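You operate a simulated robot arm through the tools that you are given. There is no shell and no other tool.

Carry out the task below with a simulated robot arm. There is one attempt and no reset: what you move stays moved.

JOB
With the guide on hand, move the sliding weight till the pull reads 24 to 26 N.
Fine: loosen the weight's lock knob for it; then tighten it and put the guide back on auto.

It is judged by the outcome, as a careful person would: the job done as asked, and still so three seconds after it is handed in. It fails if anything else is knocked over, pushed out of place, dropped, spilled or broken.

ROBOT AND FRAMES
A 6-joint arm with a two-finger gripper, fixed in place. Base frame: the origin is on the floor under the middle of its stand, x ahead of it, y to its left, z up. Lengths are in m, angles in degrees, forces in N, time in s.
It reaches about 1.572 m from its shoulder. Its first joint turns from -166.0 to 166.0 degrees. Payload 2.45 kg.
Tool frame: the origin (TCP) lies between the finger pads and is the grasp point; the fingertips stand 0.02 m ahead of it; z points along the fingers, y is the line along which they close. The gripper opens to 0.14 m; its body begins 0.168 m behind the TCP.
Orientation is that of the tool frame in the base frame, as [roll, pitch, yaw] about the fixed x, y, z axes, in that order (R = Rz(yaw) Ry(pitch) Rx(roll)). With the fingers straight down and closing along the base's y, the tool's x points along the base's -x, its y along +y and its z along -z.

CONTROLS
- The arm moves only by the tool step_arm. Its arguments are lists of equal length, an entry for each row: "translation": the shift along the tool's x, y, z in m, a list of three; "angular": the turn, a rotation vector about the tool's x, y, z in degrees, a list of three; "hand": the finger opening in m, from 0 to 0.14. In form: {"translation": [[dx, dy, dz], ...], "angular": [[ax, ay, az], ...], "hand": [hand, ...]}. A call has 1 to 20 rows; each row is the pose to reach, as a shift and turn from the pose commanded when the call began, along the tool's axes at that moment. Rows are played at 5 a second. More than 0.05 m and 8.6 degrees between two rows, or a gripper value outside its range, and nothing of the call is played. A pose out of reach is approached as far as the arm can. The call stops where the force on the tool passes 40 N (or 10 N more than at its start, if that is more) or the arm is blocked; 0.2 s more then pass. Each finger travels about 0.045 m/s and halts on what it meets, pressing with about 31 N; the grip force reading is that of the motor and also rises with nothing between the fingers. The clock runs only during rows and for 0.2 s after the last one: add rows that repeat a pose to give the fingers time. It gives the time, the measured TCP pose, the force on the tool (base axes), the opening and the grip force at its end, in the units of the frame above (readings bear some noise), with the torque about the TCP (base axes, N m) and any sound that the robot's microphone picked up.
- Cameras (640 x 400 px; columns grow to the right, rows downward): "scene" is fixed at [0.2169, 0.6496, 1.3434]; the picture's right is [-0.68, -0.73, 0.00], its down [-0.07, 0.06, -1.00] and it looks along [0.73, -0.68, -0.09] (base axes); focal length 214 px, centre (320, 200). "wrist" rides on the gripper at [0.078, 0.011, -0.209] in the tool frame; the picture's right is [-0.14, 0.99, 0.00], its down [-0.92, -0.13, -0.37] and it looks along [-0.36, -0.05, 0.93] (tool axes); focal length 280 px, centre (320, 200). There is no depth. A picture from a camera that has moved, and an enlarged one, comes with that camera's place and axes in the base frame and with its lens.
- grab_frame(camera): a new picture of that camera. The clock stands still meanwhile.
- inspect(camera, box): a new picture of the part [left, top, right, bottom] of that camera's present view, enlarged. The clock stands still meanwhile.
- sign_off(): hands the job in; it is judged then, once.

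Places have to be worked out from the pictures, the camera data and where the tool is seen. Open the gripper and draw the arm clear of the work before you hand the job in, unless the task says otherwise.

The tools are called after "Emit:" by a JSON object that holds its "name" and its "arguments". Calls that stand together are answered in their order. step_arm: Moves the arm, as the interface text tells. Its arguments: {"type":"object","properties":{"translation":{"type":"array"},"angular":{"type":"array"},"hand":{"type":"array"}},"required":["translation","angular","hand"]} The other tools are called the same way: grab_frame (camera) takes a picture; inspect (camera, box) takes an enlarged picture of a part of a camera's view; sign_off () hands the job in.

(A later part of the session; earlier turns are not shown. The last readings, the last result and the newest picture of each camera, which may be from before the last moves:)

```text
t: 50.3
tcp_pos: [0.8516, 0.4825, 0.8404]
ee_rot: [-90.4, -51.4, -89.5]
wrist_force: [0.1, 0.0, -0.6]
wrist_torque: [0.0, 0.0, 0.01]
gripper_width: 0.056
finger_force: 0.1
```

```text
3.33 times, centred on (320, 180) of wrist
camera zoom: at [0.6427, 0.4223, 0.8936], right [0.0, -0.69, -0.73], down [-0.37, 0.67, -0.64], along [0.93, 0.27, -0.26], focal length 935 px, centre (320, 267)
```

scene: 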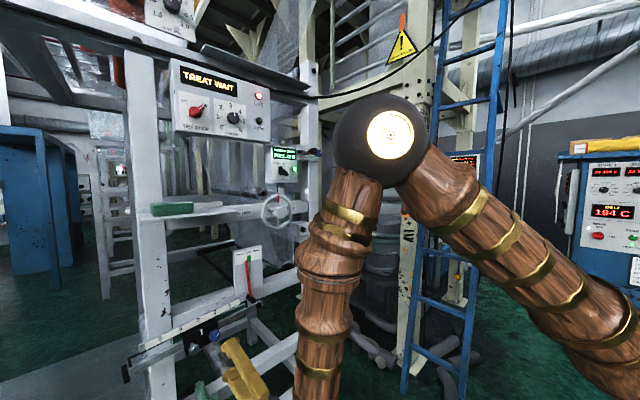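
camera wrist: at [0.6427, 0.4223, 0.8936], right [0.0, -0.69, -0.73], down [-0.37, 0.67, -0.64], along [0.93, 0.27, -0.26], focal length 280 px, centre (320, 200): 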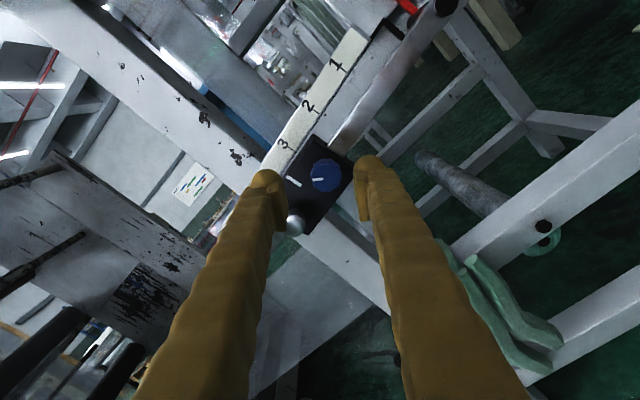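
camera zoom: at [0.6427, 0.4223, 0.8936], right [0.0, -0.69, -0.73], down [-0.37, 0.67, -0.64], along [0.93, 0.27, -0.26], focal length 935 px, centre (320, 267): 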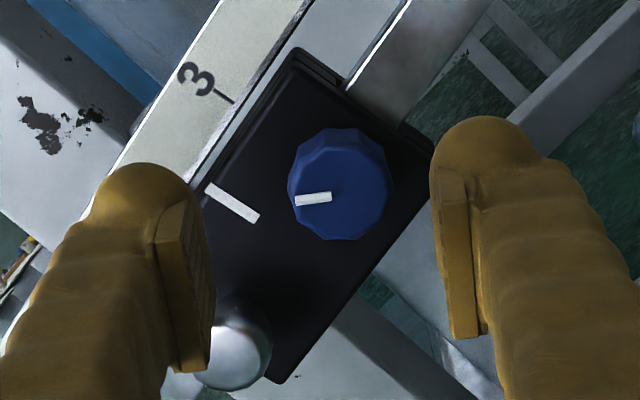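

The knob is now at about (y 0.480, z 0.833). I re-centre on it and advance to the same gripping depth as before (TCP x≈0.913).

Emit:
{"name": "step_arm", "arguments": {"translation": [[-0.0043, 0.0062, 0.0], [-0.0043, 0.0062, 0.015], [-0.0043, 0.0062, 0.03], [-0.0043, 0.0062, 0.045], [-0.0043, 0.0062, 0.055], [-0.0043, 0.0062, 0.061], [-0.0043, 0.0062, 0.061]], "angular": [[0, 0, 0], [0, 0, 0], [0, 0, 0], [0, 0, 0], [0, 0, 0], [0, 0, 0], [0, 0, 0]], "hand": [0.056, 0.054, 0.052, 0.05, 0.05, 0.05, 0.05]}}

Emit:
{"name": "inspect", "arguments": {"camera": "wrist", "box": [260, 120, 380, 240]}}

```text
t: 51.9
tcp_pos: [0.9122, 0.4802, 0.8329]
ee_rot: [-90.4, -51.3, -89.4]
wrist_force: [0.4, 0.1, 0.3]
wrist_torque: [0.01, 0.0, 0.01]
gripper_width: 0.0497
finger_force: 0.1
```

```text
3.33 times, centred on (320, 180) of wrist
camera zoom: at [0.7034, 0.4211, 0.886], right [0.0, -0.69, -0.73], down [-0.37, 0.67, -0.64], along [0.93, 0.27, -0.26], focal length 935 px, centre (320, 267)
```

zoom: 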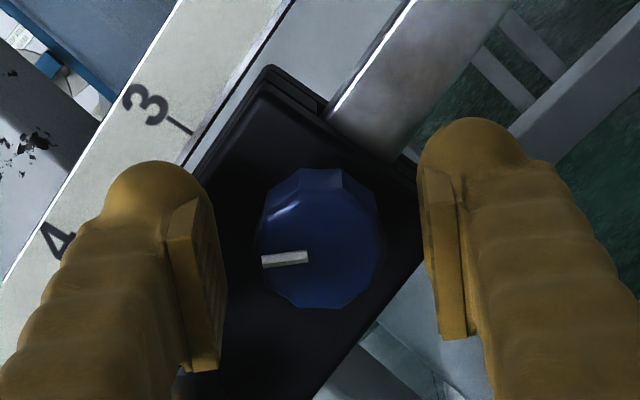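

Centred. I close lightly (0.0295) on the knob for sliding.

Emit:
{"name": "step_arm", "arguments": {"translation": [[0, 0, 0], [0, 0, 0], [0, 0, 0], [0, 0, 0]], "angular": [[0, 0, 0], [0, 0, 0], [0, 0, 0], [0, 0, 0]], "hand": [0.04, 0.033, 0.0305, 0.0305]}}

```text
t: 52.9
tcp_pos: [0.9119, 0.4796, 0.8338]
ee_rot: [-90.6, -51.3, -89.4]
wrist_force: [-0.5, 1.6, 0.1]
wrist_torque: [0.01, -0.05, 0.03]
gripper_width: 0.0306
finger_force: 0.1
```

The fingers cage the knob without squeezing. I slide the weight inward toward about 2.0 on the scale (−69 mm in y, +22 mm in z to follow the lever rising), slowly.

Emit:
{"name": "step_arm", "arguments": {"translation": [[0.006, 0.004, 0], [0.012, 0.0081, 0], [0.018, 0.0121, 0], [0.0241, 0.0162, 0], [0.0301, 0.0202, 0], [0.0361, 0.0243, 0], [0.0421, 0.0283, 0], [0.0482, 0.0324, 0], [0.0542, 0.0364, 0], [0.0602, 0.0405, 0], [0.0602, 0.0405, 0]], "angular": [[0, 0, 0], [0, 0, 0], [0, 0, 0], [0, 0, 0], [0, 0, 0], [0, 0, 0], [0, 0, 0], [0, 0, 0], [0, 0, 0], [0, 0, 0], [0, 0, 0]], "hand": [0.0305, 0.0305, 0.0305, 0.0305, 0.0305, 0.0305, 0.0305, 0.0305, 0.0305, 0.0305, 0.0305]}}

Emit:
{"name": "inspect", "arguments": {"camera": "scene", "box": [250, 135, 320, 185]}}

Emit:
{"name": "inspect", "arguments": {"camera": "scene", "box": [150, 270, 280, 370]}}

Emit:
{"name": "inspect", "arguments": {"camera": "wrist", "box": [200, 80, 400, 240]}}

```text
t: 55.3
tcp_pos: [0.9123, 0.411, 0.8559]
ee_rot: [-90.4, -51.2, -89.5]
wrist_force: [-0.8, -0.2, 0.4]
wrist_torque: [0.01, 0.02, -0.01]
gripper_width: 0.0305
finger_force: 0.0
```

```text
8.00 times, centred on (285, 160) of scene
camera zoom: at [0.2169, 0.6496, 1.3434], right [-0.68, -0.73, 0.0], down [-0.07, 0.06, -1.0], along [0.73, -0.68, -0.09], focal length 1716 px, centre (600, 520)
```

zoom: 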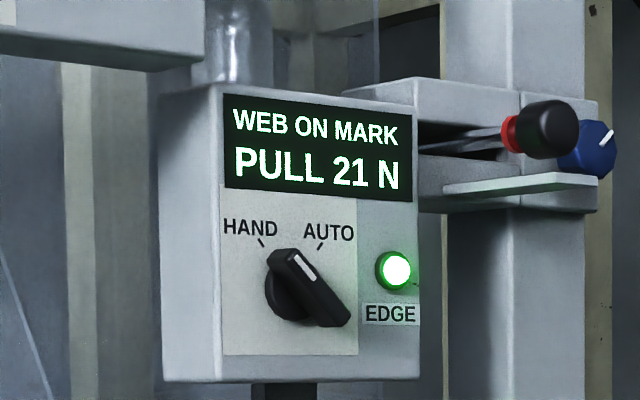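

```text
4.00 times, centred on (215, 320) of scene
camera zoom: at [0.2169, 0.6496, 1.3434], right [-0.68, -0.73, 0.0], down [-0.07, 0.06, -1.0], along [0.73, -0.68, -0.09], focal length 858 px, centre (740, -280)
```

zoom: 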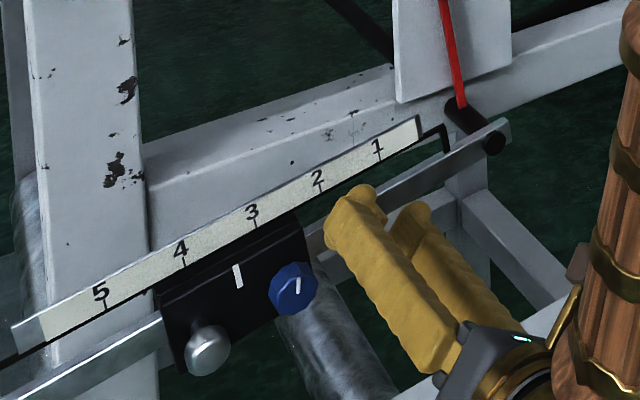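

```text
2.50 times, centred on (300, 160) of wrist
camera zoom: at [0.7034, 0.3523, 0.9079], right [0.0, -0.69, -0.73], down [-0.37, 0.67, -0.64], along [0.93, 0.27, -0.26], focal length 701 px, centre (370, 300)
```

zoom: 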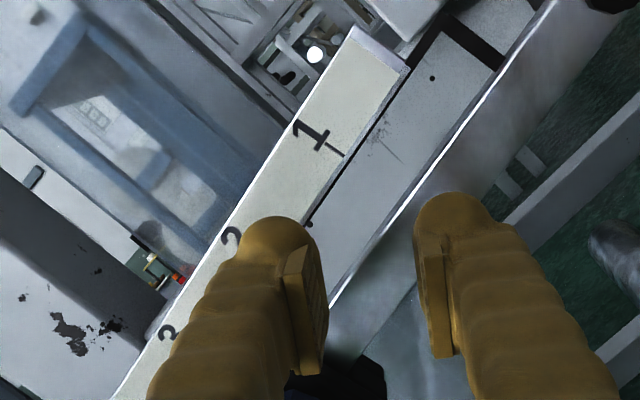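

The knob slipped out of the loose cage; the weight stayed at ~3.4 and the knob seems to have been brushed round a bit. I back out 90 mm and look.

Emit:
{"name": "step_arm", "arguments": {"translation": [[0, 0, -0.03], [0, 0, -0.06], [0, 0, -0.09], [-0.03, -0.02, -0.09], [-0.06, -0.04, -0.09], [-0.06, -0.04, -0.09]], "angular": [[0, 0, 0], [0, 0, 0], [0, 0, 0], [0, 0, 0], [0, 0, 0], [0, 0, 0]], "hand": [0.04, 0.05, 0.056, 0.056, 0.056, 0.056]}}

Emit:
{"name": "inspect", "arguments": {"camera": "wrist", "box": [250, 100, 390, 220]}}

Emit:
{"name": "inspect", "arguments": {"camera": "scene", "box": [150, 290, 270, 370]}}

```text
t: 56.7
tcp_pos: [0.8229, 0.4804, 0.8329]
ee_rot: [-90.4, -51.2, -89.4]
wrist_force: [1.1, -0.1, 0.3]
wrist_torque: [-0.04, -0.01, 0.0]
gripper_width: 0.0563
finger_force: 0.1
```

```text
3.33 times, centred on (320, 160) of wrist
camera zoom: at [0.6134, 0.4205, 0.8868], right [0.0, -0.69, -0.73], down [-0.37, 0.67, -0.64], along [0.93, 0.27, -0.26], focal length 935 px, centre (320, 333)
```

zoom: 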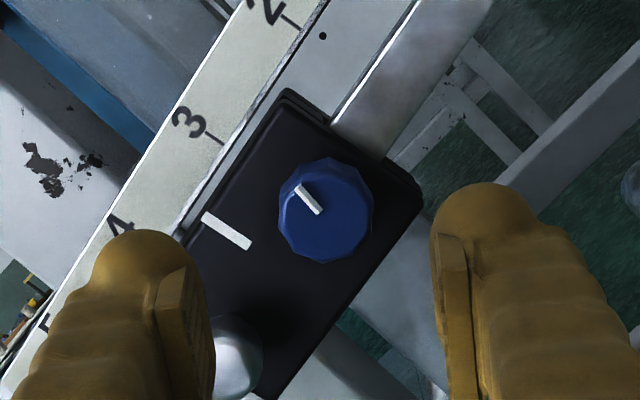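

```text
5.00 times, centred on (210, 330) of scene
camera zoom: at [0.2169, 0.6496, 1.3434], right [-0.68, -0.73, 0.0], down [-0.07, 0.06, -1.0], along [0.73, -0.68, -0.09], focal length 1072 px, centre (870, -450)
```

zoom: 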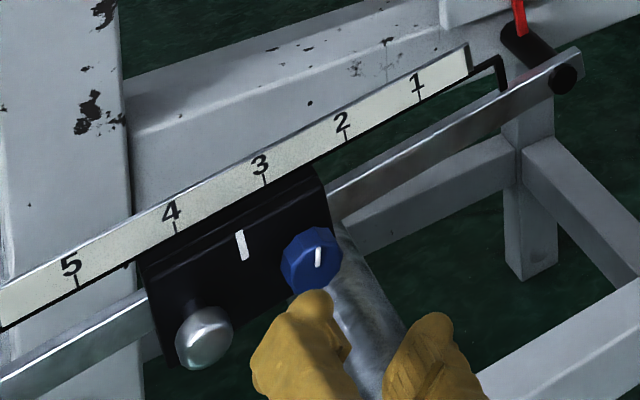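

The knob was brushed clockwise by ~55°, so it must be loosened again. I roll the gripper +60° (leaving room for the counter-clockwise stroke), re-centre on (0.477, 0.833) and advance partway.

Emit:
{"name": "step_arm", "arguments": {"translation": [[0.0022, 0.002, 0], [0.0022, 0.002, 0], [0.0022, 0.002, 0.01], [0.0022, 0.002, 0.02], [0.0022, 0.002, 0.03], [0.0022, 0.002, 0.04], [0.0022, 0.002, 0.05], [0.0022, 0.002, 0.055], [0.0022, 0.002, 0.055]], "angular": [[0, 0, 7.5], [0, 0, 15], [0, 0, 22.5], [0, 0, 30], [0, 0, 37.5], [0, 0, 45], [0, 0, 52.5], [0, 0, 60], [0, 0, 60]], "hand": [0.056, 0.056, 0.054, 0.052, 0.05, 0.05, 0.05, 0.05, 0.05]}}

Emit:
{"name": "inspect", "arguments": {"camera": "wrist", "box": [250, 120, 390, 240]}}

```text
t: 58.7
tcp_pos: [0.878, 0.4764, 0.8337]
ee_rot: [-90.3, 8.8, -89.9]
wrist_force: [-0.5, -0.7, 0.3]
wrist_torque: [-0.02, 0.04, -0.01]
gripper_width: 0.0498
finger_force: 0.0
```

```text
3.33 times, centred on (320, 180) of wrist
camera zoom: at [0.6682, 0.3994, 0.8097], right [-0.01, 0.29, -0.96], down [-0.37, 0.89, 0.27], along [0.93, 0.36, 0.1], focal length 935 px, centre (320, 267)
```

zoom: 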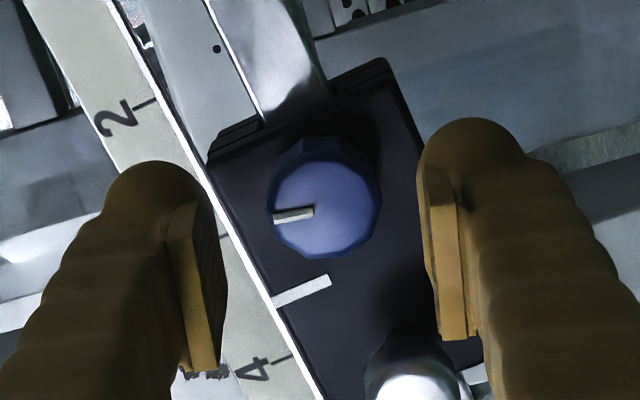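

Nearly aligned; I trim (−3, +2 mm), advance to the gripping depth and close firmly in one sequence, stopping if force builds.

Emit:
{"name": "step_arm", "arguments": {"translation": [[-0.003, 0.002, 0.008], [-0.003, 0.002, 0.018], [-0.003, 0.002, 0.028], [-0.003, 0.002, 0.0345], [-0.003, 0.002, 0.0345], [-0.003, 0.002, 0.0345], [-0.003, 0.002, 0.0345], [-0.003, 0.002, 0.0345]], "angular": [[0, 0, 0], [0, 0, 0], [0, 0, 0], [0, 0, 0], [0, 0, 0], [0, 0, 0], [0, 0, 0], [0, 0, 0]], "hand": [0.05, 0.05, 0.05, 0.05, 0.04, 0.033, 0.029, 0.0285]}}

Emit:
{"name": "inspect", "arguments": {"camera": "wrist", "box": [250, 120, 390, 240]}}

```text
t: 60.5
tcp_pos: [0.9121, 0.4815, 0.8319]
ee_rot: [-90.3, 8.7, -89.8]
wrist_force: [4.5, 0.1, 0.0]
wrist_torque: [-0.02, 0.03, -0.04]
gripper_width: 0.0303
finger_force: 34.6
```

```text
3.33 times, centred on (320, 180) of wrist
camera zoom: at [0.7027, 0.4028, 0.8082], right [-0.01, 0.29, -0.96], down [-0.37, 0.89, 0.27], along [0.93, 0.36, 0.1], focal length 935 px, centre (320, 267)
```

zoom: 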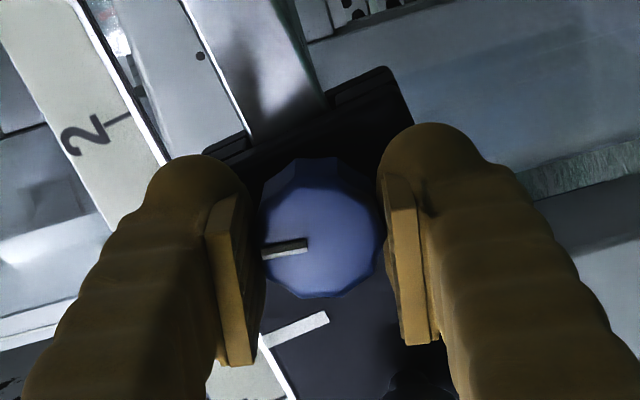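

Firm grip. I loosen again: 60° counter-clockwise.

Emit:
{"name": "step_arm", "arguments": {"translation": [[0, 0, 0], [0, 0, 0], [0, 0, 0], [0, 0, 0], [0, 0, 0], [0, 0, 0], [0, 0, 0], [0, 0, 0], [0, 0, 0]], "angular": [[0, 0, -7], [0, 0, -14], [0, 0, -21], [0, 0, -28], [0, 0, -35], [0, 0, -42], [0, 0, -49], [0, 0, -56], [0, 0, -60]], "hand": [0.0285, 0.0285, 0.0285, 0.0285, 0.0285, 0.0285, 0.0285, 0.0285, 0.0285]}}

Emit:
{"name": "inspect", "arguments": {"camera": "wrist", "box": [250, 120, 390, 240]}}

```text
t: 62.5
tcp_pos: [0.9129, 0.4797, 0.8313]
ee_rot: [-90.5, -51.3, -89.4]
wrist_force: [1.7, 0.2, -2.5]
wrist_torque: [0.49, 0.04, 0.0]
gripper_width: 0.0298
finger_force: 45.0
```

```text
3.33 times, centred on (320, 180) of wrist
camera zoom: at [0.7029, 0.4212, 0.8844], right [0.0, -0.69, -0.73], down [-0.37, 0.67, -0.64], along [0.93, 0.27, -0.26], focal length 935 px, centre (320, 267)
```

zoom: 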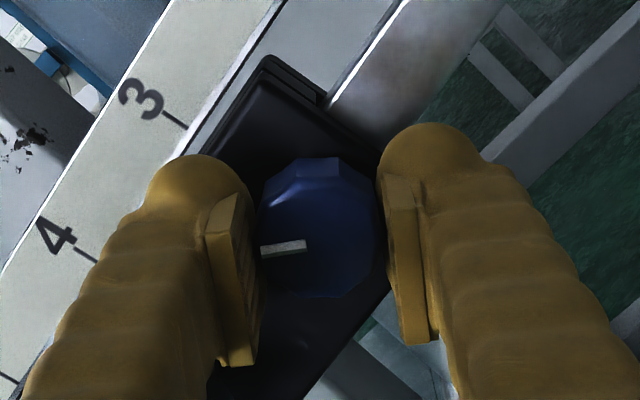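

The knob has reached its loose stop (0.49 N·m about x). Now with the firm grip I slide the weight inward toward ~2.0, letting the lever rise along the way and rolling +8° with it to keep the knob off its stop.

Emit:
{"name": "step_arm", "arguments": {"translation": [[0, 0, 0], [0.006, 0.004, 0], [0.012, 0.0078, 0], [0.0187, 0.0117, 0], [0.0249, 0.0156, 0], [0.0311, 0.0195, 0], [0.0373, 0.0234, 0], [0.0435, 0.0273, 0], [0.0498, 0.0312, 0], [0.056, 0.0351, 0], [0.0622, 0.039, 0], [0.0622, 0.039, 0]], "angular": [[0, 0, 2], [0, 0, 2.6], [0, 0, 3.2], [0, 0, 3.8], [0, 0, 4.4], [0, 0, 5], [0, 0, 5.6], [0, 0, 6.2], [0, 0, 6.8], [0, 0, 7.4], [0, 0, 8], [0, 0, 8]], "hand": [0.0285, 0.0285, 0.0285, 0.0285, 0.0285, 0.0285, 0.0285, 0.0285, 0.0285, 0.0285, 0.0285, 0.0285]}}

Emit:
{"name": "inspect", "arguments": {"camera": "wrist", "box": [200, 80, 400, 240]}}

Emit:
{"name": "inspect", "arguments": {"camera": "scene", "box": [150, 270, 280, 370]}}

Emit:
{"name": "inspect", "arguments": {"camera": "scene", "box": [250, 135, 320, 185]}}

```text
t: 65.1
tcp_pos: [0.9128, 0.4106, 0.8556]
ee_rot: [-90.3, -43.2, -89.5]
wrist_force: [1.9, 2.8, 2.1]
wrist_torque: [0.0, -0.01, 0.0]
gripper_width: 0.0315
finger_force: 1.9
```

```text
2.50 times, centred on (300, 160) of wrist
camera zoom: at [0.7032, 0.3445, 0.9003], right [0.0, -0.58, -0.82], down [-0.37, 0.76, -0.54], along [0.93, 0.3, -0.22], focal length 701 px, centre (370, 300)
```

zoom: 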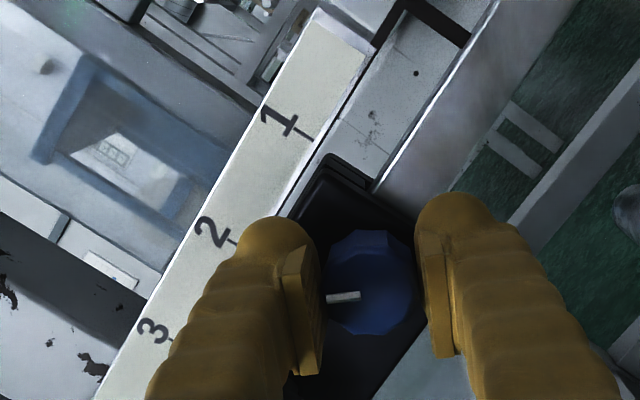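

```text
4.00 times, centred on (215, 320) of scene
camera zoom: at [0.2169, 0.6496, 1.3434], right [-0.68, -0.73, 0.0], down [-0.07, 0.06, -1.0], along [0.73, -0.68, -0.09], focal length 858 px, centre (740, -280)
```

zoom: 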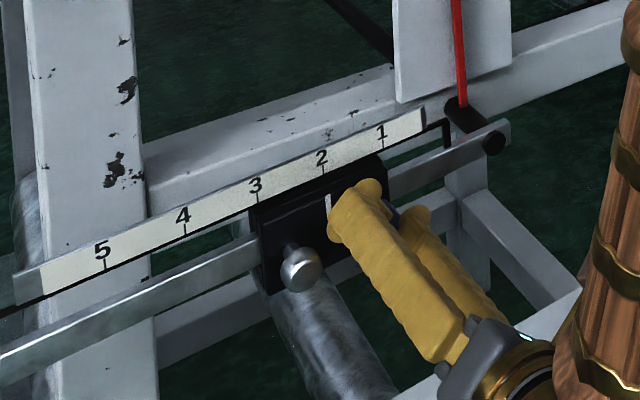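

```text
8.00 times, centred on (285, 160) of scene
camera zoom: at [0.2169, 0.6496, 1.3434], right [-0.68, -0.73, 0.0], down [-0.07, 0.06, -1.0], along [0.73, -0.68, -0.09], focal length 1716 px, centre (600, 520)
```

zoom: 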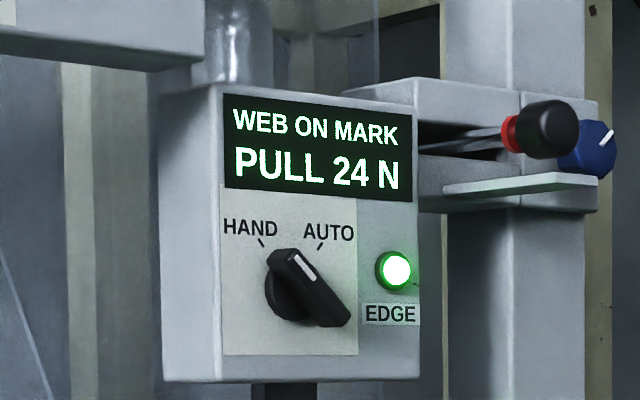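

Weight is at about 2.0 and the reading with the lever held is 24 N. I open the fingers fully around the knob to let the lever find its own balance and read again.

Emit:
{"name": "step_arm", "arguments": {"translation": [[0, 0, 0], [0, 0, 0], [0, 0, 0], [0, 0, 0], [0, 0, 0], [0, 0, 0], [0, 0, 0], [0, 0, 0]], "angular": [[0, 0, 0], [0, 0, 0], [0, 0, 0], [0, 0, 0], [0, 0, 0], [0, 0, 0], [0, 0, 0], [0, 0, 0]], "hand": [0.035, 0.04, 0.046, 0.05, 0.05, 0.05, 0.05, 0.05]}}

Emit:
{"name": "inspect", "arguments": {"camera": "wrist", "box": [200, 80, 400, 240]}}

Emit:
{"name": "inspect", "arguments": {"camera": "scene", "box": [250, 135, 320, 185]}}

Emit:
{"name": "inspect", "arguments": {"camera": "scene", "box": [210, 230, 280, 310]}}

```text
t: 66.9
tcp_pos: [0.9117, 0.4109, 0.855]
ee_rot: [-90.4, -43.3, -89.6]
wrist_force: [-0.4, 0.0, -0.3]
wrist_torque: [-0.02, -0.05, 0.04]
gripper_width: 0.0499
finger_force: 0.0
```

```text
2.50 times, centred on (300, 160) of wrist
camera zoom: at [0.7032, 0.3447, 0.9002], right [0.0, -0.58, -0.82], down [-0.37, 0.76, -0.54], along [0.93, 0.3, -0.22], focal length 701 px, centre (370, 300)
```

zoom: 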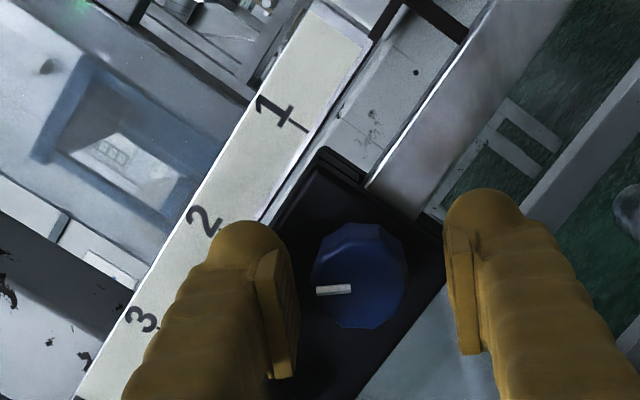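

```text
8.00 times, centred on (285, 160) of scene
camera zoom: at [0.2169, 0.6496, 1.3434], right [-0.68, -0.73, 0.0], down [-0.07, 0.06, -1.0], along [0.73, -0.68, -0.09], focal length 1716 px, centre (600, 520)
```

zoom: 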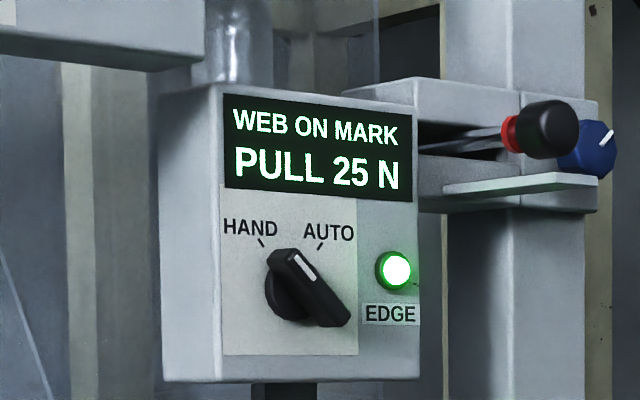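

```text
5.00 times, centred on (245, 270) of scene
camera zoom: at [0.2169, 0.6496, 1.3434], right [-0.68, -0.73, 0.0], down [-0.07, 0.06, -1.0], along [0.73, -0.68, -0.09], focal length 1072 px, centre (695, -150)
```

zoom: 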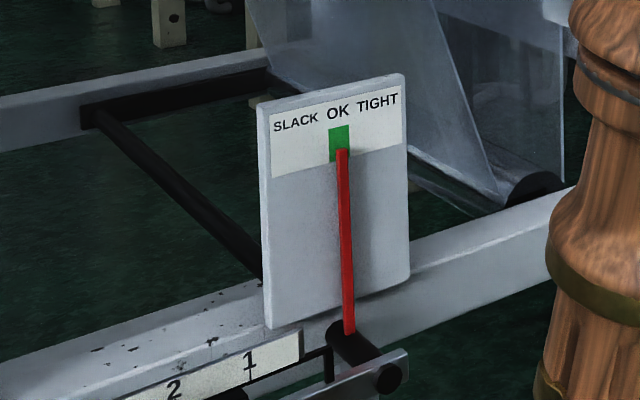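

It now reads a steady 25 N with the needle in the green and the lever hanging free. I re-centre on the knob (−3 mm tool y, +1 mm tool x) and close firmly to tighten the lock.

Emit:
{"name": "step_arm", "arguments": {"translation": [[0.001, -0.003, 0], [0.001, -0.003, 0], [0.001, -0.003, 0], [0.001, -0.003, 0], [0.001, -0.003, 0], [0.001, -0.003, 0]], "angular": [[0, 0, 0], [0, 0, 0], [0, 0, 0], [0, 0, 0], [0, 0, 0], [0, 0, 0]], "hand": [0.05, 0.042, 0.036, 0.032, 0.029, 0.0285]}}

Emit:
{"name": "inspect", "arguments": {"camera": "wrist", "box": [200, 80, 400, 240]}}

Emit:
{"name": "inspect", "arguments": {"camera": "scene", "box": [250, 135, 320, 185]}}

```text
t: 68.3
tcp_pos: [0.912, 0.4106, 0.8598]
ee_rot: [-90.4, -43.3, -89.5]
wrist_force: [1.5, -2.0, -0.8]
wrist_torque: [0.04, 0.03, -0.02]
gripper_width: 0.0301
finger_force: 36.8
```

```text
2.50 times, centred on (300, 160) of wrist
camera zoom: at [0.7033, 0.3461, 0.9033], right [0.0, -0.58, -0.82], down [-0.37, 0.76, -0.54], along [0.93, 0.3, -0.22], focal length 701 px, centre (370, 300)
```

zoom: 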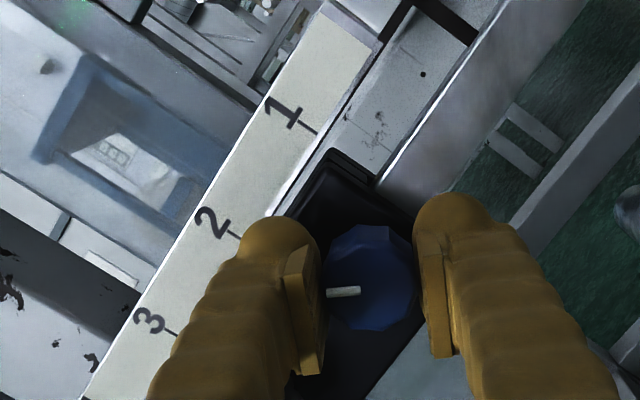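

```text
8.00 times, centred on (285, 160) of scene
camera zoom: at [0.2169, 0.6496, 1.3434], right [-0.68, -0.73, 0.0], down [-0.07, 0.06, -1.0], along [0.73, -0.68, -0.09], focal length 1716 px, centre (600, 520)
```

zoom: 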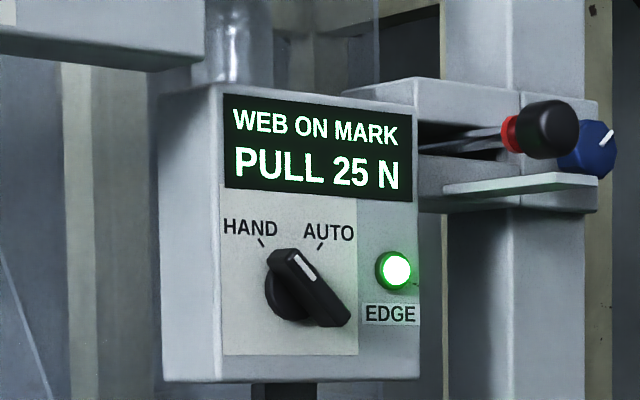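

Gripped firmly at 30 mm with the reading still 25 N. I turn the lock knob clockwise, first 60°, watching the torque.

Emit:
{"name": "step_arm", "arguments": {"translation": [[0, 0, 0], [0, 0, 0], [0, 0, 0], [0, 0, 0], [0, 0, 0], [0, 0, 0], [0, 0, 0], [0, 0, 0], [0, 0, 0]], "angular": [[0, 0, 7], [0, 0, 14], [0, 0, 21], [0, 0, 28], [0, 0, 35], [0, 0, 42], [0, 0, 49], [0, 0, 56], [0, 0, 60]], "hand": [0.0285, 0.0285, 0.0285, 0.0285, 0.0285, 0.0285, 0.0285, 0.0285, 0.0285]}}

Emit:
{"name": "inspect", "arguments": {"camera": "wrist", "box": [200, 80, 400, 240]}}

Emit:
{"name": "inspect", "arguments": {"camera": "scene", "box": [250, 135, 320, 185]}}

```text
t: 70.3
tcp_pos: [0.9125, 0.4127, 0.8595]
ee_rot: [-90.3, 17.0, -89.9]
wrist_force: [25.1, 2.0, -0.7]
wrist_torque: [0.02, -0.06, 0.11]
gripper_width: 0.03
finger_force: 44.9
```

```text
2.50 times, centred on (300, 160) of wrist
camera zoom: at [0.7029, 0.3389, 0.8247], right [-0.01, 0.42, -0.91], down [-0.37, 0.84, 0.39], along [0.93, 0.34, 0.15], focal length 701 px, centre (370, 300)
```

zoom: 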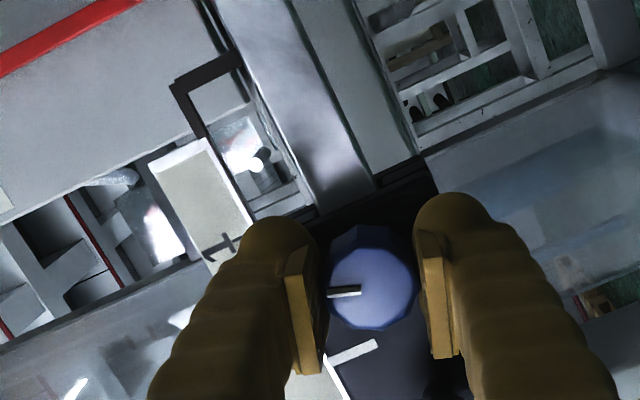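

```text
8.00 times, centred on (285, 160) of scene
camera zoom: at [0.2169, 0.6496, 1.3434], right [-0.68, -0.73, 0.0], down [-0.07, 0.06, -1.0], along [0.73, -0.68, -0.09], focal length 1716 px, centre (600, 520)
```

zoom: 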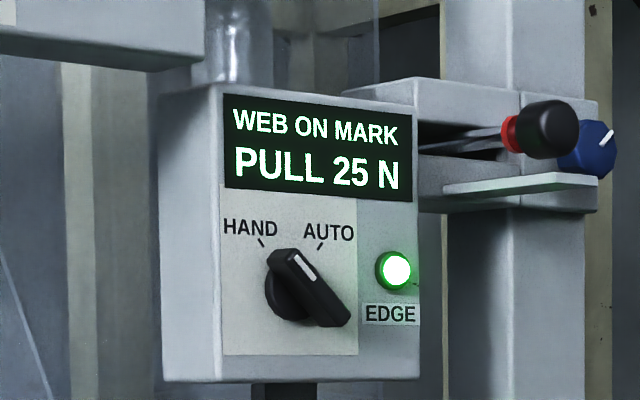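

The knob follows, reading still 25 N. I continue another 30° (nudging 0.5 mm forward to relieve the axial pull), looking for the tight stop.

Emit:
{"name": "step_arm", "arguments": {"translation": [[0, 0, 0.0005], [0, 0, 0.0005], [0, 0, 0.0005], [0, 0, 0.0005], [0, 0, 0.0005], [0, 0, 0.0005]], "angular": [[0, 0, 5], [0, 0, 10], [0, 0, 15], [0, 0, 20], [0, 0, 25], [0, 0, 28]], "hand": [0.0285, 0.0285, 0.0285, 0.0285, 0.0285, 0.0285]}}

Emit:
{"name": "inspect", "arguments": {"camera": "wrist", "box": [200, 80, 400, 240]}}

Emit:
{"name": "inspect", "arguments": {"camera": "scene", "box": [150, 270, 280, 370]}}

Emit:
{"name": "inspect", "arguments": {"camera": "scene", "box": [250, 135, 320, 185]}}

```text
t: 71.7
tcp_pos: [0.9121, 0.4123, 0.86]
ee_rot: [-90.4, 44.8, -90.0]
wrist_force: [-16.0, -0.6, 3.9]
wrist_torque: [-0.54, -0.13, 0.08]
gripper_width: 0.0302
finger_force: 44.8
```

```text
2.50 times, centred on (300, 160) of wrist
camera zoom: at [0.7027, 0.3626, 0.7949], right [-0.01, 0.8, -0.61], down [-0.37, 0.56, 0.74], along [0.93, 0.23, 0.29], focal length 701 px, centre (370, 300)
```

zoom: 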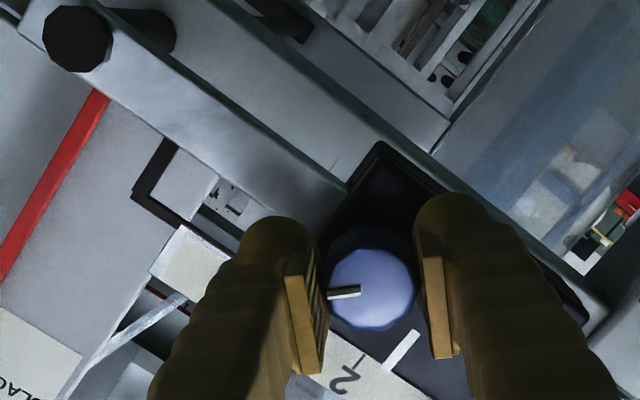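

```text
4.00 times, centred on (215, 320) of scene
camera zoom: at [0.2169, 0.6496, 1.3434], right [-0.68, -0.73, 0.0], down [-0.07, 0.06, -1.0], along [0.73, -0.68, -0.09], focal length 858 px, centre (740, -280)
```

zoom: 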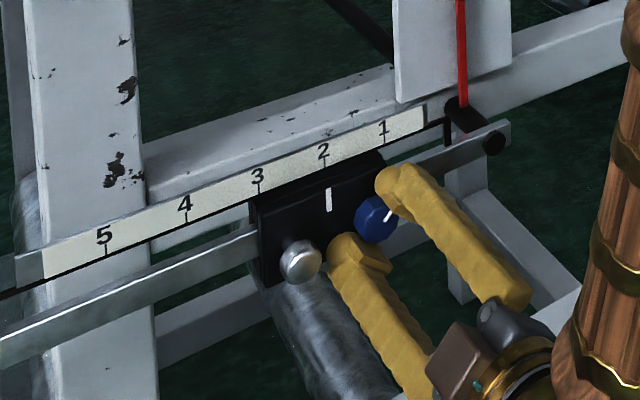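

```text
8.00 times, centred on (285, 160) of scene
camera zoom: at [0.2169, 0.6496, 1.3434], right [-0.68, -0.73, 0.0], down [-0.07, 0.06, -1.0], along [0.73, -0.68, -0.09], focal length 1716 px, centre (600, 520)
```

zoom: 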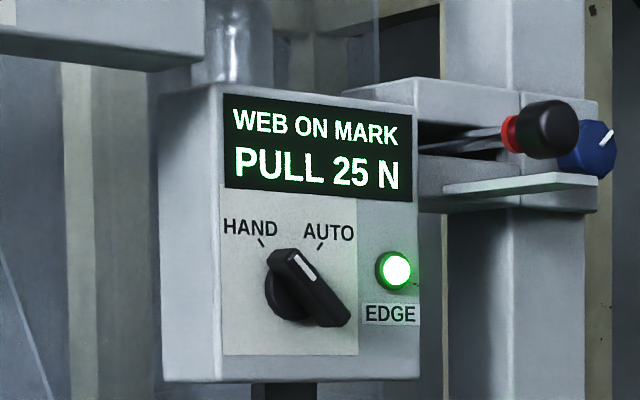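

Torque about x rose to −0.54 N·m with the knob slightly past its original angle: it is tight. I open the fingers carefully and check the knob, reading and weight.

Emit:
{"name": "step_arm", "arguments": {"translation": [[0, 0, 0], [0, 0, 0], [0, 0, 0], [0, 0, 0], [0, 0, 0]], "angular": [[0, 0, 0], [0, 0, 0], [0, 0, 0], [0, 0, 0], [0, 0, 0]], "hand": [0.034, 0.04, 0.046, 0.05, 0.05]}}

Emit:
{"name": "inspect", "arguments": {"camera": "wrist", "box": [200, 80, 400, 240]}}

Emit:
{"name": "inspect", "arguments": {"camera": "scene", "box": [250, 135, 320, 185]}}

```text
t: 72.9
tcp_pos: [0.9127, 0.4126, 0.8587]
ee_rot: [-90.4, 44.7, -90.0]
wrist_force: [0.1, -0.3, -0.4]
wrist_torque: [0.01, 0.0, -0.03]
gripper_width: 0.0501
finger_force: 0.0
```

```text
2.50 times, centred on (300, 160) of wrist
camera zoom: at [0.703, 0.3624, 0.7947], right [-0.01, 0.79, -0.61], down [-0.37, 0.56, 0.74], along [0.93, 0.23, 0.29], focal length 701 px, centre (370, 300)
```

zoom: 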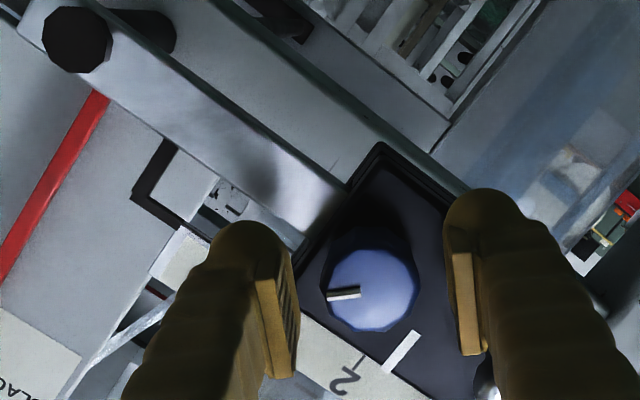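

```text
8.00 times, centred on (285, 160) of scene
camera zoom: at [0.2169, 0.6496, 1.3434], right [-0.68, -0.73, 0.0], down [-0.07, 0.06, -1.0], along [0.73, -0.68, -0.09], focal length 1716 px, centre (600, 520)
```

zoom: 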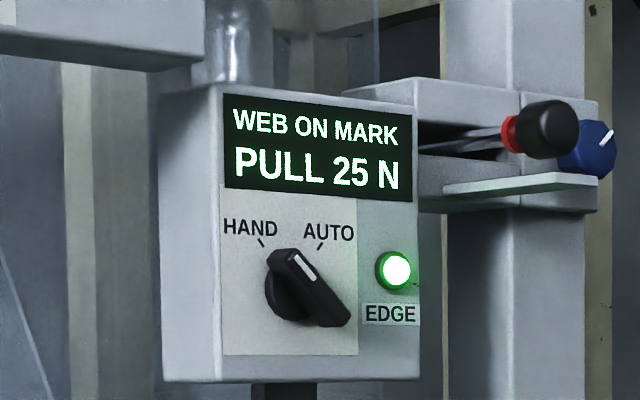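

Knob stays tight, 25 N holds. I withdraw straight back 140 mm and then check the whole area.

Emit:
{"name": "step_arm", "arguments": {"translation": [[0, 0, -0.02], [0, 0, -0.05], [0, 0, -0.08], [0, 0, -0.11], [0, 0, -0.14], [0, 0, -0.14], [0, 0, -0.14]], "angular": [[0, 0, 0], [0, 0, 0], [0, 0, 0], [0, 0, 0], [0, 0, 0], [0, 0, 0], [0, 0, 0]], "hand": [0.05, 0.05, 0.05, 0.05, 0.05, 0.05, 0.05]}}

Emit:
{"name": "grab_frame", "arguments": {"camera": "wrist"}}

Emit:
{"name": "inspect", "arguments": {"camera": "scene", "box": [150, 270, 280, 370]}}

Emit:
{"name": "inspect", "arguments": {"camera": "scene", "box": [250, 135, 320, 185]}}

```text
t: 74.5
tcp_pos: [0.7724, 0.4116, 0.8608]
ee_rot: [-90.5, 44.6, -90.0]
wrist_force: [-0.4, -0.8, -1.3]
wrist_torque: [-0.03, 0.01, 0.01]
gripper_width: 0.0501
finger_force: 0.0
```

```text
taken
camera wrist: at [0.5637, 0.3628, 0.7956], right [-0.01, 0.79, -0.61], down [-0.37, 0.56, 0.74], along [0.93, 0.23, 0.29], focal length 280 px, centre (320, 200)
```

wrist: 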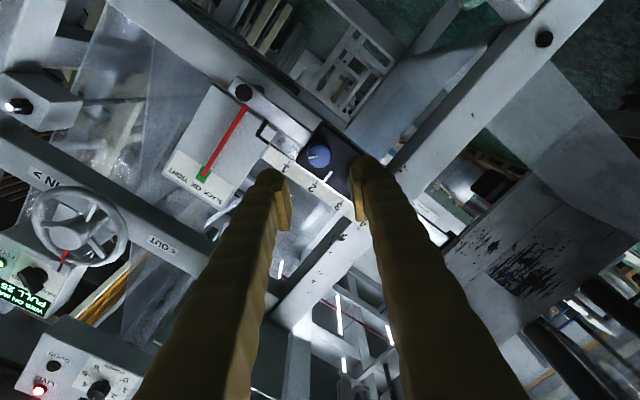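

```text
4.00 times, centred on (215, 320) of scene
camera zoom: at [0.2169, 0.6496, 1.3434], right [-0.68, -0.73, 0.0], down [-0.07, 0.06, -1.0], along [0.73, -0.68, -0.09], focal length 858 px, centre (740, -280)
```

zoom: 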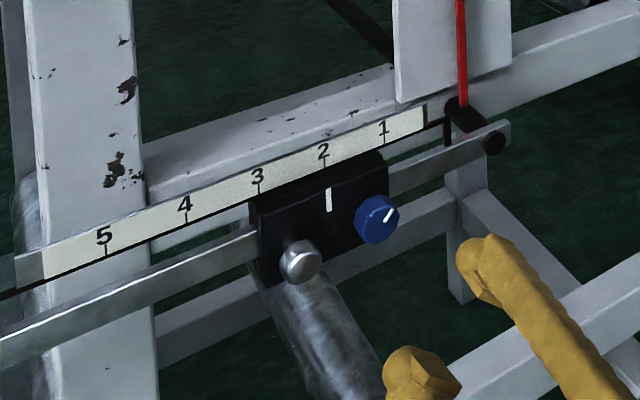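

```text
8.00 times, centred on (285, 160) of scene
camera zoom: at [0.2169, 0.6496, 1.3434], right [-0.68, -0.73, 0.0], down [-0.07, 0.06, -1.0], along [0.73, -0.68, -0.09], focal length 1716 px, centre (600, 520)
```

zoom: 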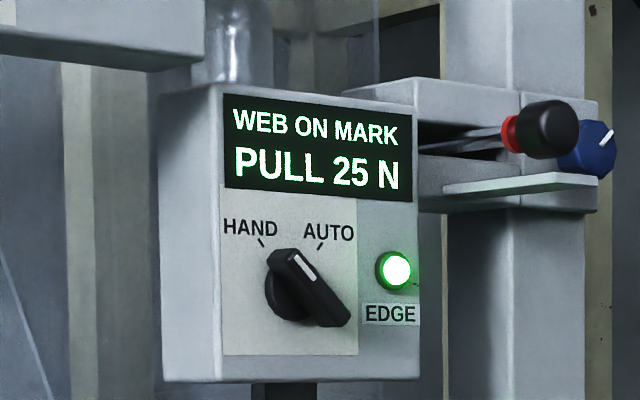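

Weight sits at about 2.0, lock tight, 25 N steady. Now back to the guide selector: I pull back to x≈0.67, rise to its height, rolling −45° on the way.

Emit:
{"name": "step_arm", "arguments": {"translation": [[0, 0, -0.04], [0, 0, -0.08], [0, 0, -0.1], [-0.0132, -0.0429, -0.1], [-0.0264, -0.0859, -0.1], [-0.0396, -0.1288, -0.1], [-0.0529, -0.1718, -0.1], [-0.0661, -0.2147, -0.1], [-0.0793, -0.2577, -0.1], [-0.0925, -0.3006, -0.1], [-0.1057, -0.3436, -0.1], [-0.1189, -0.3865, -0.1], [-0.1322, -0.4295, -0.1], [-0.1454, -0.4724, -0.1], [-0.1586, -0.5154, -0.1], [-0.1718, -0.5583, -0.1], [-0.1718, -0.5583, -0.1]], "angular": [[0, 0, 0], [0, 0, 0], [0, 0, 0], [0, 0, -3.5], [0, 0, -7], [0, 0, -10.5], [0, 0, -14], [0, 0, -17.5], [0, 0, -21], [0, 0, -24.5], [0, 0, -28], [0, 0, -31.5], [0, 0, -35], [0, 0, -38.5], [0, 0, -42], [0, 0, -45], [0, 0, -45]], "hand": [0.05, 0.05, 0.05, 0.05, 0.05, 0.05, 0.05, 0.05, 0.05, 0.05, 0.05, 0.05, 0.05, 0.05, 0.05, 0.05, 0.05]}}

Emit:
{"name": "grab_frame", "arguments": {"camera": "scene"}}

```text
t: 78.1
tcp_pos: [0.677, 0.1394, 1.3785]
ee_rot: [-90.3, -0.3, -89.8]
wrist_force: [0.5, -0.3, -0.2]
wrist_torque: [0.01, 0.01, 0.04]
gripper_width: 0.05
finger_force: 0.0
out of reach, approached as far as the arm can: row 9
```

```text
taken
```

scene: 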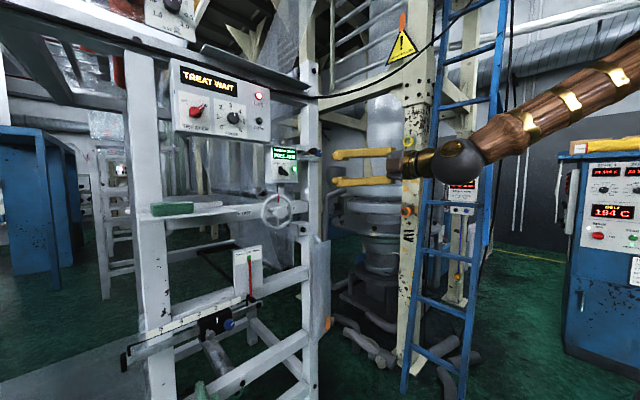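

At (0.677, 0.139, 1.379). I roll in place to line the fingers up with the selector bar at its HAND angle (about 43° left of vertical).

Emit:
{"name": "step_arm", "arguments": {"translation": [[0, 0, 0], [0, 0, 0], [0, 0, 0], [0, 0, 0], [0, 0, 0], [0, 0, 0], [0, 0, 0], [0, 0, 0], [0, 0, 0], [0, 0, 0], [0, 0, 0], [0, 0, 0], [0, 0, 0], [0, 0, 0], [0, 0, 0], [0, 0, 0], [0, 0, 0], [0, 0, 0]], "angular": [[0, 0, -7.8], [0, 0, -15.6], [0, 0, -23.4], [0, 0, -31.2], [0, 0, -39], [0, 0, -46.8], [0, 0, -54.6], [0, 0, -62.4], [0, 0, -70.2], [0, 0, -78], [0, 0, -85.8], [0, 0, -93.6], [0, 0, -101.4], [0, 0, -109.2], [0, 0, -117], [0, 0, -124.8], [0, 0, -132.5], [0, 0, -132.5]], "hand": [0.05, 0.05, 0.05, 0.05, 0.05, 0.05, 0.05, 0.05, 0.05, 0.05, 0.05, 0.05, 0.05, 0.05, 0.05, 0.05, 0.05, 0.05]}}

Emit:
{"name": "grab_frame", "arguments": {"camera": "wrist"}}

Emit:
{"name": "inspect", "arguments": {"camera": "wrist", "box": [250, 80, 390, 200]}}

```text
t: 81.9
tcp_pos: [0.6768, 0.1403, 1.3769]
ee_rot: [90.4, -47.1, 89.9]
wrist_force: [-0.3, 0.1, 0.4]
wrist_torque: [-0.01, -0.01, 0.05]
gripper_width: 0.0498
finger_force: 0.1
```

```text
taken
camera wrist: at [0.4669, 0.1837, 1.441], right [0.01, -0.82, 0.57], down [-0.37, -0.53, -0.76], along [0.93, -0.21, -0.31], focal length 280 px, centre (320, 200)
```

wrist: 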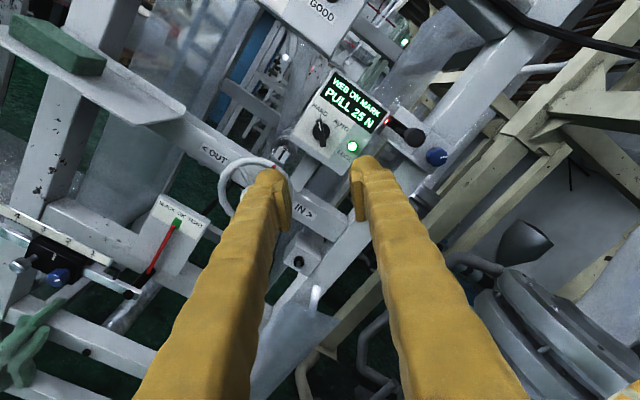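

```text
3.33 times, centred on (320, 140) of wrist
camera zoom: at [0.4669, 0.1837, 1.441], right [0.01, -0.82, 0.57], down [-0.37, -0.53, -0.76], along [0.93, -0.21, -0.31], focal length 935 px, centre (320, 400)
```

zoom: 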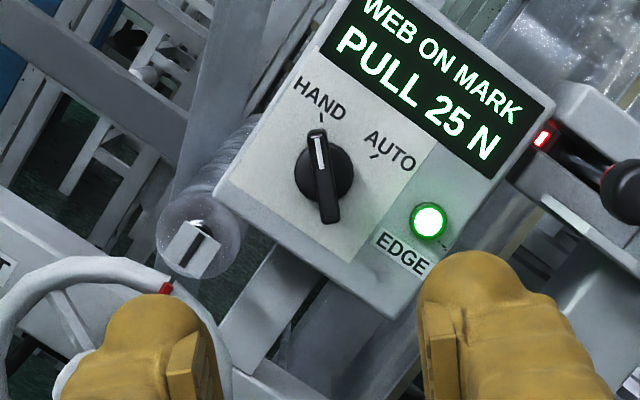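

PULL 25 N; the bar lines up with the fingers. I shift (+4, +2 mm), advance 0.22 m to x≈0.897 and recheck the centring.

Emit:
{"name": "step_arm", "arguments": {"translation": [[0.001, 0.001, 0.04], [0.002, 0.001, 0.08], [0.003, 0.002, 0.12], [0.004, 0.002, 0.16], [0.004, 0.002, 0.2], [0.004, 0.002, 0.22], [0.004, 0.002, 0.22]], "angular": [[0, 0, 0], [0, 0, 0], [0, 0, 0], [0, 0, 0], [0, 0, 0], [0, 0, 0], [0, 0, 0]], "hand": [0.05, 0.05, 0.05, 0.05, 0.05, 0.05, 0.05]}}

Emit:
{"name": "inspect", "arguments": {"camera": "wrist", "box": [250, 100, 390, 220]}}

Emit:
{"name": "inspect", "arguments": {"camera": "scene", "box": [250, 135, 320, 185]}}

```text
t: 83.5
tcp_pos: [0.898, 0.1421, 1.3807]
ee_rot: [90.4, -47.1, 90.0]
wrist_force: [-0.2, 1.1, -0.4]
wrist_torque: [0.0, -0.06, 0.01]
gripper_width: 0.0503
finger_force: 0.2
```

```text
3.33 times, centred on (320, 160) of wrist
camera zoom: at [0.6877, 0.1854, 1.4446], right [0.01, -0.82, 0.57], down [-0.37, -0.53, -0.76], along [0.93, -0.21, -0.31], focal length 935 px, centre (320, 333)
```

zoom: 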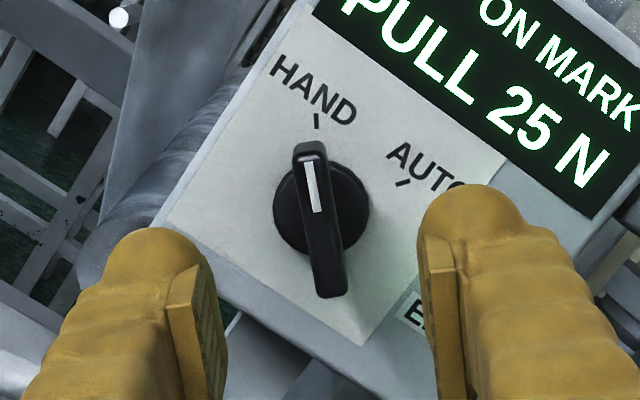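

```text
8.00 times, centred on (285, 160) of scene
camera zoom: at [0.2169, 0.6496, 1.3434], right [-0.68, -0.73, 0.0], down [-0.07, 0.06, -1.0], along [0.73, -0.68, -0.09], focal length 1716 px, centre (600, 520)
```

zoom: 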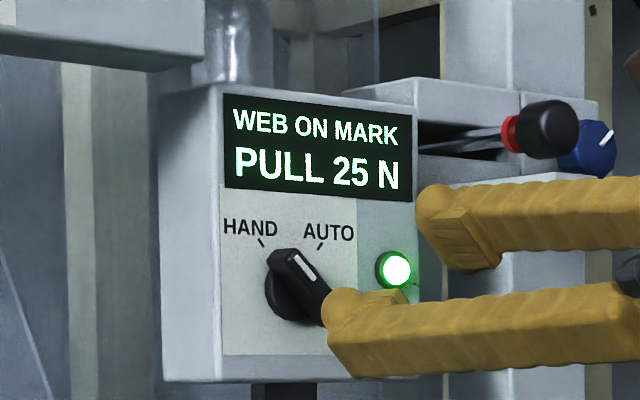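

Bar and tool axes coincide. I advance 78 mm to TCP x≈0.976 (a bit deeper than last time) in small steps, fingers open.

Emit:
{"name": "step_arm", "arguments": {"translation": [[0, 0, 0.02], [0, 0, 0.04], [0, 0, 0.055], [0, 0, 0.065], [0, 0, 0.072], [0, 0, 0.078], [0, 0, 0.078]], "angular": [[0, 0, 0], [0, 0, 0], [0, 0, 0], [0, 0, 0], [0, 0, 0], [0, 0, 0], [0, 0, 0]], "hand": [0.05, 0.045, 0.04, 0.036, 0.034, 0.034, 0.034]}}

Emit:
{"name": "inspect", "arguments": {"camera": "wrist", "box": [250, 100, 390, 220]}}

Emit:
{"name": "inspect", "arguments": {"camera": "scene", "box": [250, 135, 320, 185]}}

```text
t: 85.1
tcp_pos: [0.9743, 0.1425, 1.3798]
ee_rot: [90.4, -47.2, 89.9]
wrist_force: [0.1, -0.3, 0.6]
wrist_torque: [-0.02, -0.04, 0.0]
gripper_width: 0.0341
finger_force: 0.1
```

```text
3.33 times, centred on (320, 160) of wrist
camera zoom: at [0.7653, 0.1858, 1.4438], right [0.01, -0.82, 0.57], down [-0.37, -0.53, -0.76], along [0.93, -0.21, -0.31], focal length 935 px, centre (320, 333)
```

zoom: 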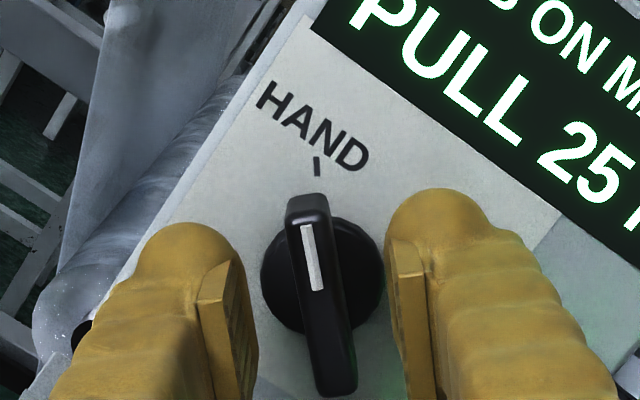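

```text
8.00 times, centred on (285, 160) of scene
camera zoom: at [0.2169, 0.6496, 1.3434], right [-0.68, -0.73, 0.0], down [-0.07, 0.06, -1.0], along [0.73, -0.68, -0.09], focal length 1716 px, centre (600, 520)
```

zoom: 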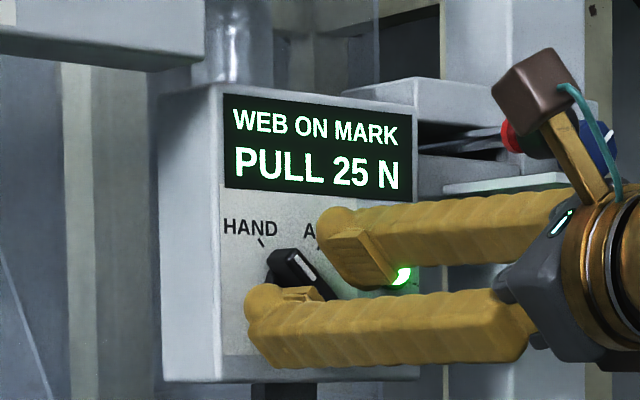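

The bar is centred between the fingers. I close on it gradually.

Emit:
{"name": "step_arm", "arguments": {"translation": [[0, 0, 0], [0, 0, 0], [0, 0, 0], [0, 0, 0], [0, 0, 0]], "angular": [[0, 0, 0], [0, 0, 0], [0, 0, 0], [0, 0, 0], [0, 0, 0]], "hand": [0.026, 0.018, 0.012, 0.009, 0.009]}}

Emit:
{"name": "inspect", "arguments": {"camera": "wrist", "box": [250, 100, 390, 220]}}

```text
t: 86.3
tcp_pos: [0.9751, 0.1426, 1.3806]
ee_rot: [90.4, -47.2, 89.8]
wrist_force: [-0.6, -3.8, 1.6]
wrist_torque: [0.0, -0.01, -0.02]
gripper_width: 0.0114
finger_force: 1.6
```

```text
3.33 times, centred on (320, 160) of wrist
camera zoom: at [0.7651, 0.1857, 1.4439], right [0.01, -0.82, 0.57], down [-0.37, -0.53, -0.76], along [0.93, -0.21, -0.31], focal length 935 px, centre (320, 333)
```

zoom: 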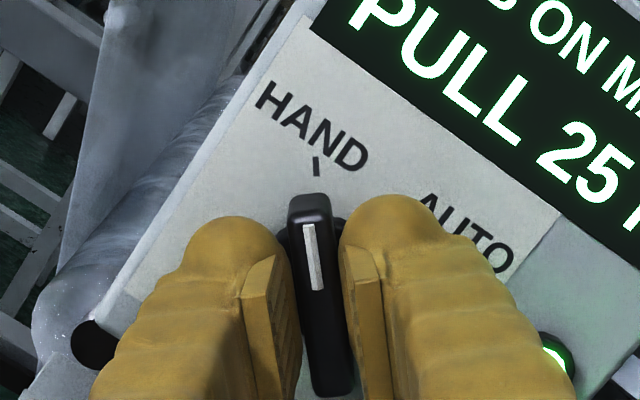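

Gripping the bar properly now (11.4 mm, no axial push). I turn clockwise toward AUTO, first half.

Emit:
{"name": "step_arm", "arguments": {"translation": [[0, 0, 0], [0, 0, 0], [0, 0, 0], [0, 0, 0], [0, 0, 0], [0, 0, 0]], "angular": [[0, 0, 7], [0, 0, 14], [0, 0, 21], [0, 0, 28], [0, 0, 35], [0, 0, 42]], "hand": [0.009, 0.009, 0.009, 0.009, 0.009, 0.009]}}

Emit:
{"name": "inspect", "arguments": {"camera": "wrist", "box": [250, 100, 390, 220]}}

Emit:
{"name": "inspect", "arguments": {"camera": "scene", "box": [250, 135, 320, 185]}}

```text
t: 87.7
tcp_pos: [0.976, 0.1431, 1.3805]
ee_rot: [112.0, -89.3, 68.3]
wrist_force: [-0.2, -6.1, 2.4]
wrist_torque: [-0.04, 0.0, -0.1]
gripper_width: 0.0128
finger_force: 2.4
```

```text
3.33 times, centred on (320, 160) of wrist
camera zoom: at [0.7654, 0.1309, 1.4575], right [0.0, -0.99, -0.13], down [-0.37, 0.12, -0.92], along [0.93, 0.05, -0.37], focal length 935 px, centre (320, 333)
```

zoom: 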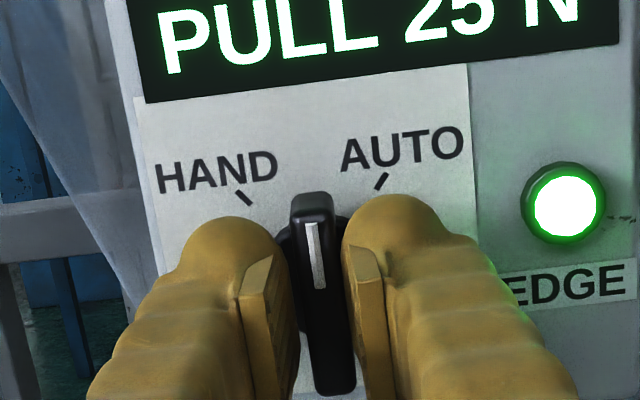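

```text
8.00 times, centred on (285, 160) of scene
camera zoom: at [0.2169, 0.6496, 1.3434], right [-0.68, -0.73, 0.0], down [-0.07, 0.06, -1.0], along [0.73, -0.68, -0.09], focal length 1716 px, centre (600, 520)
```

zoom: 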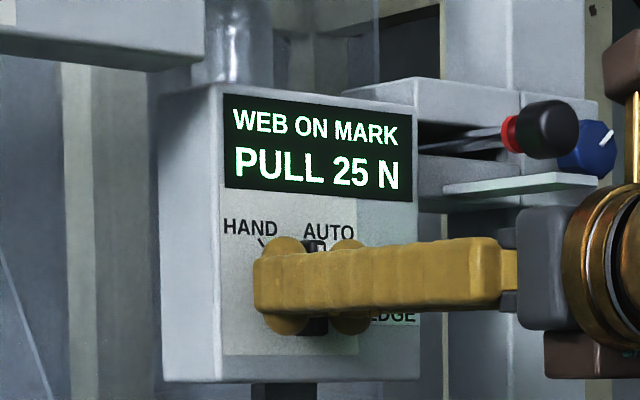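

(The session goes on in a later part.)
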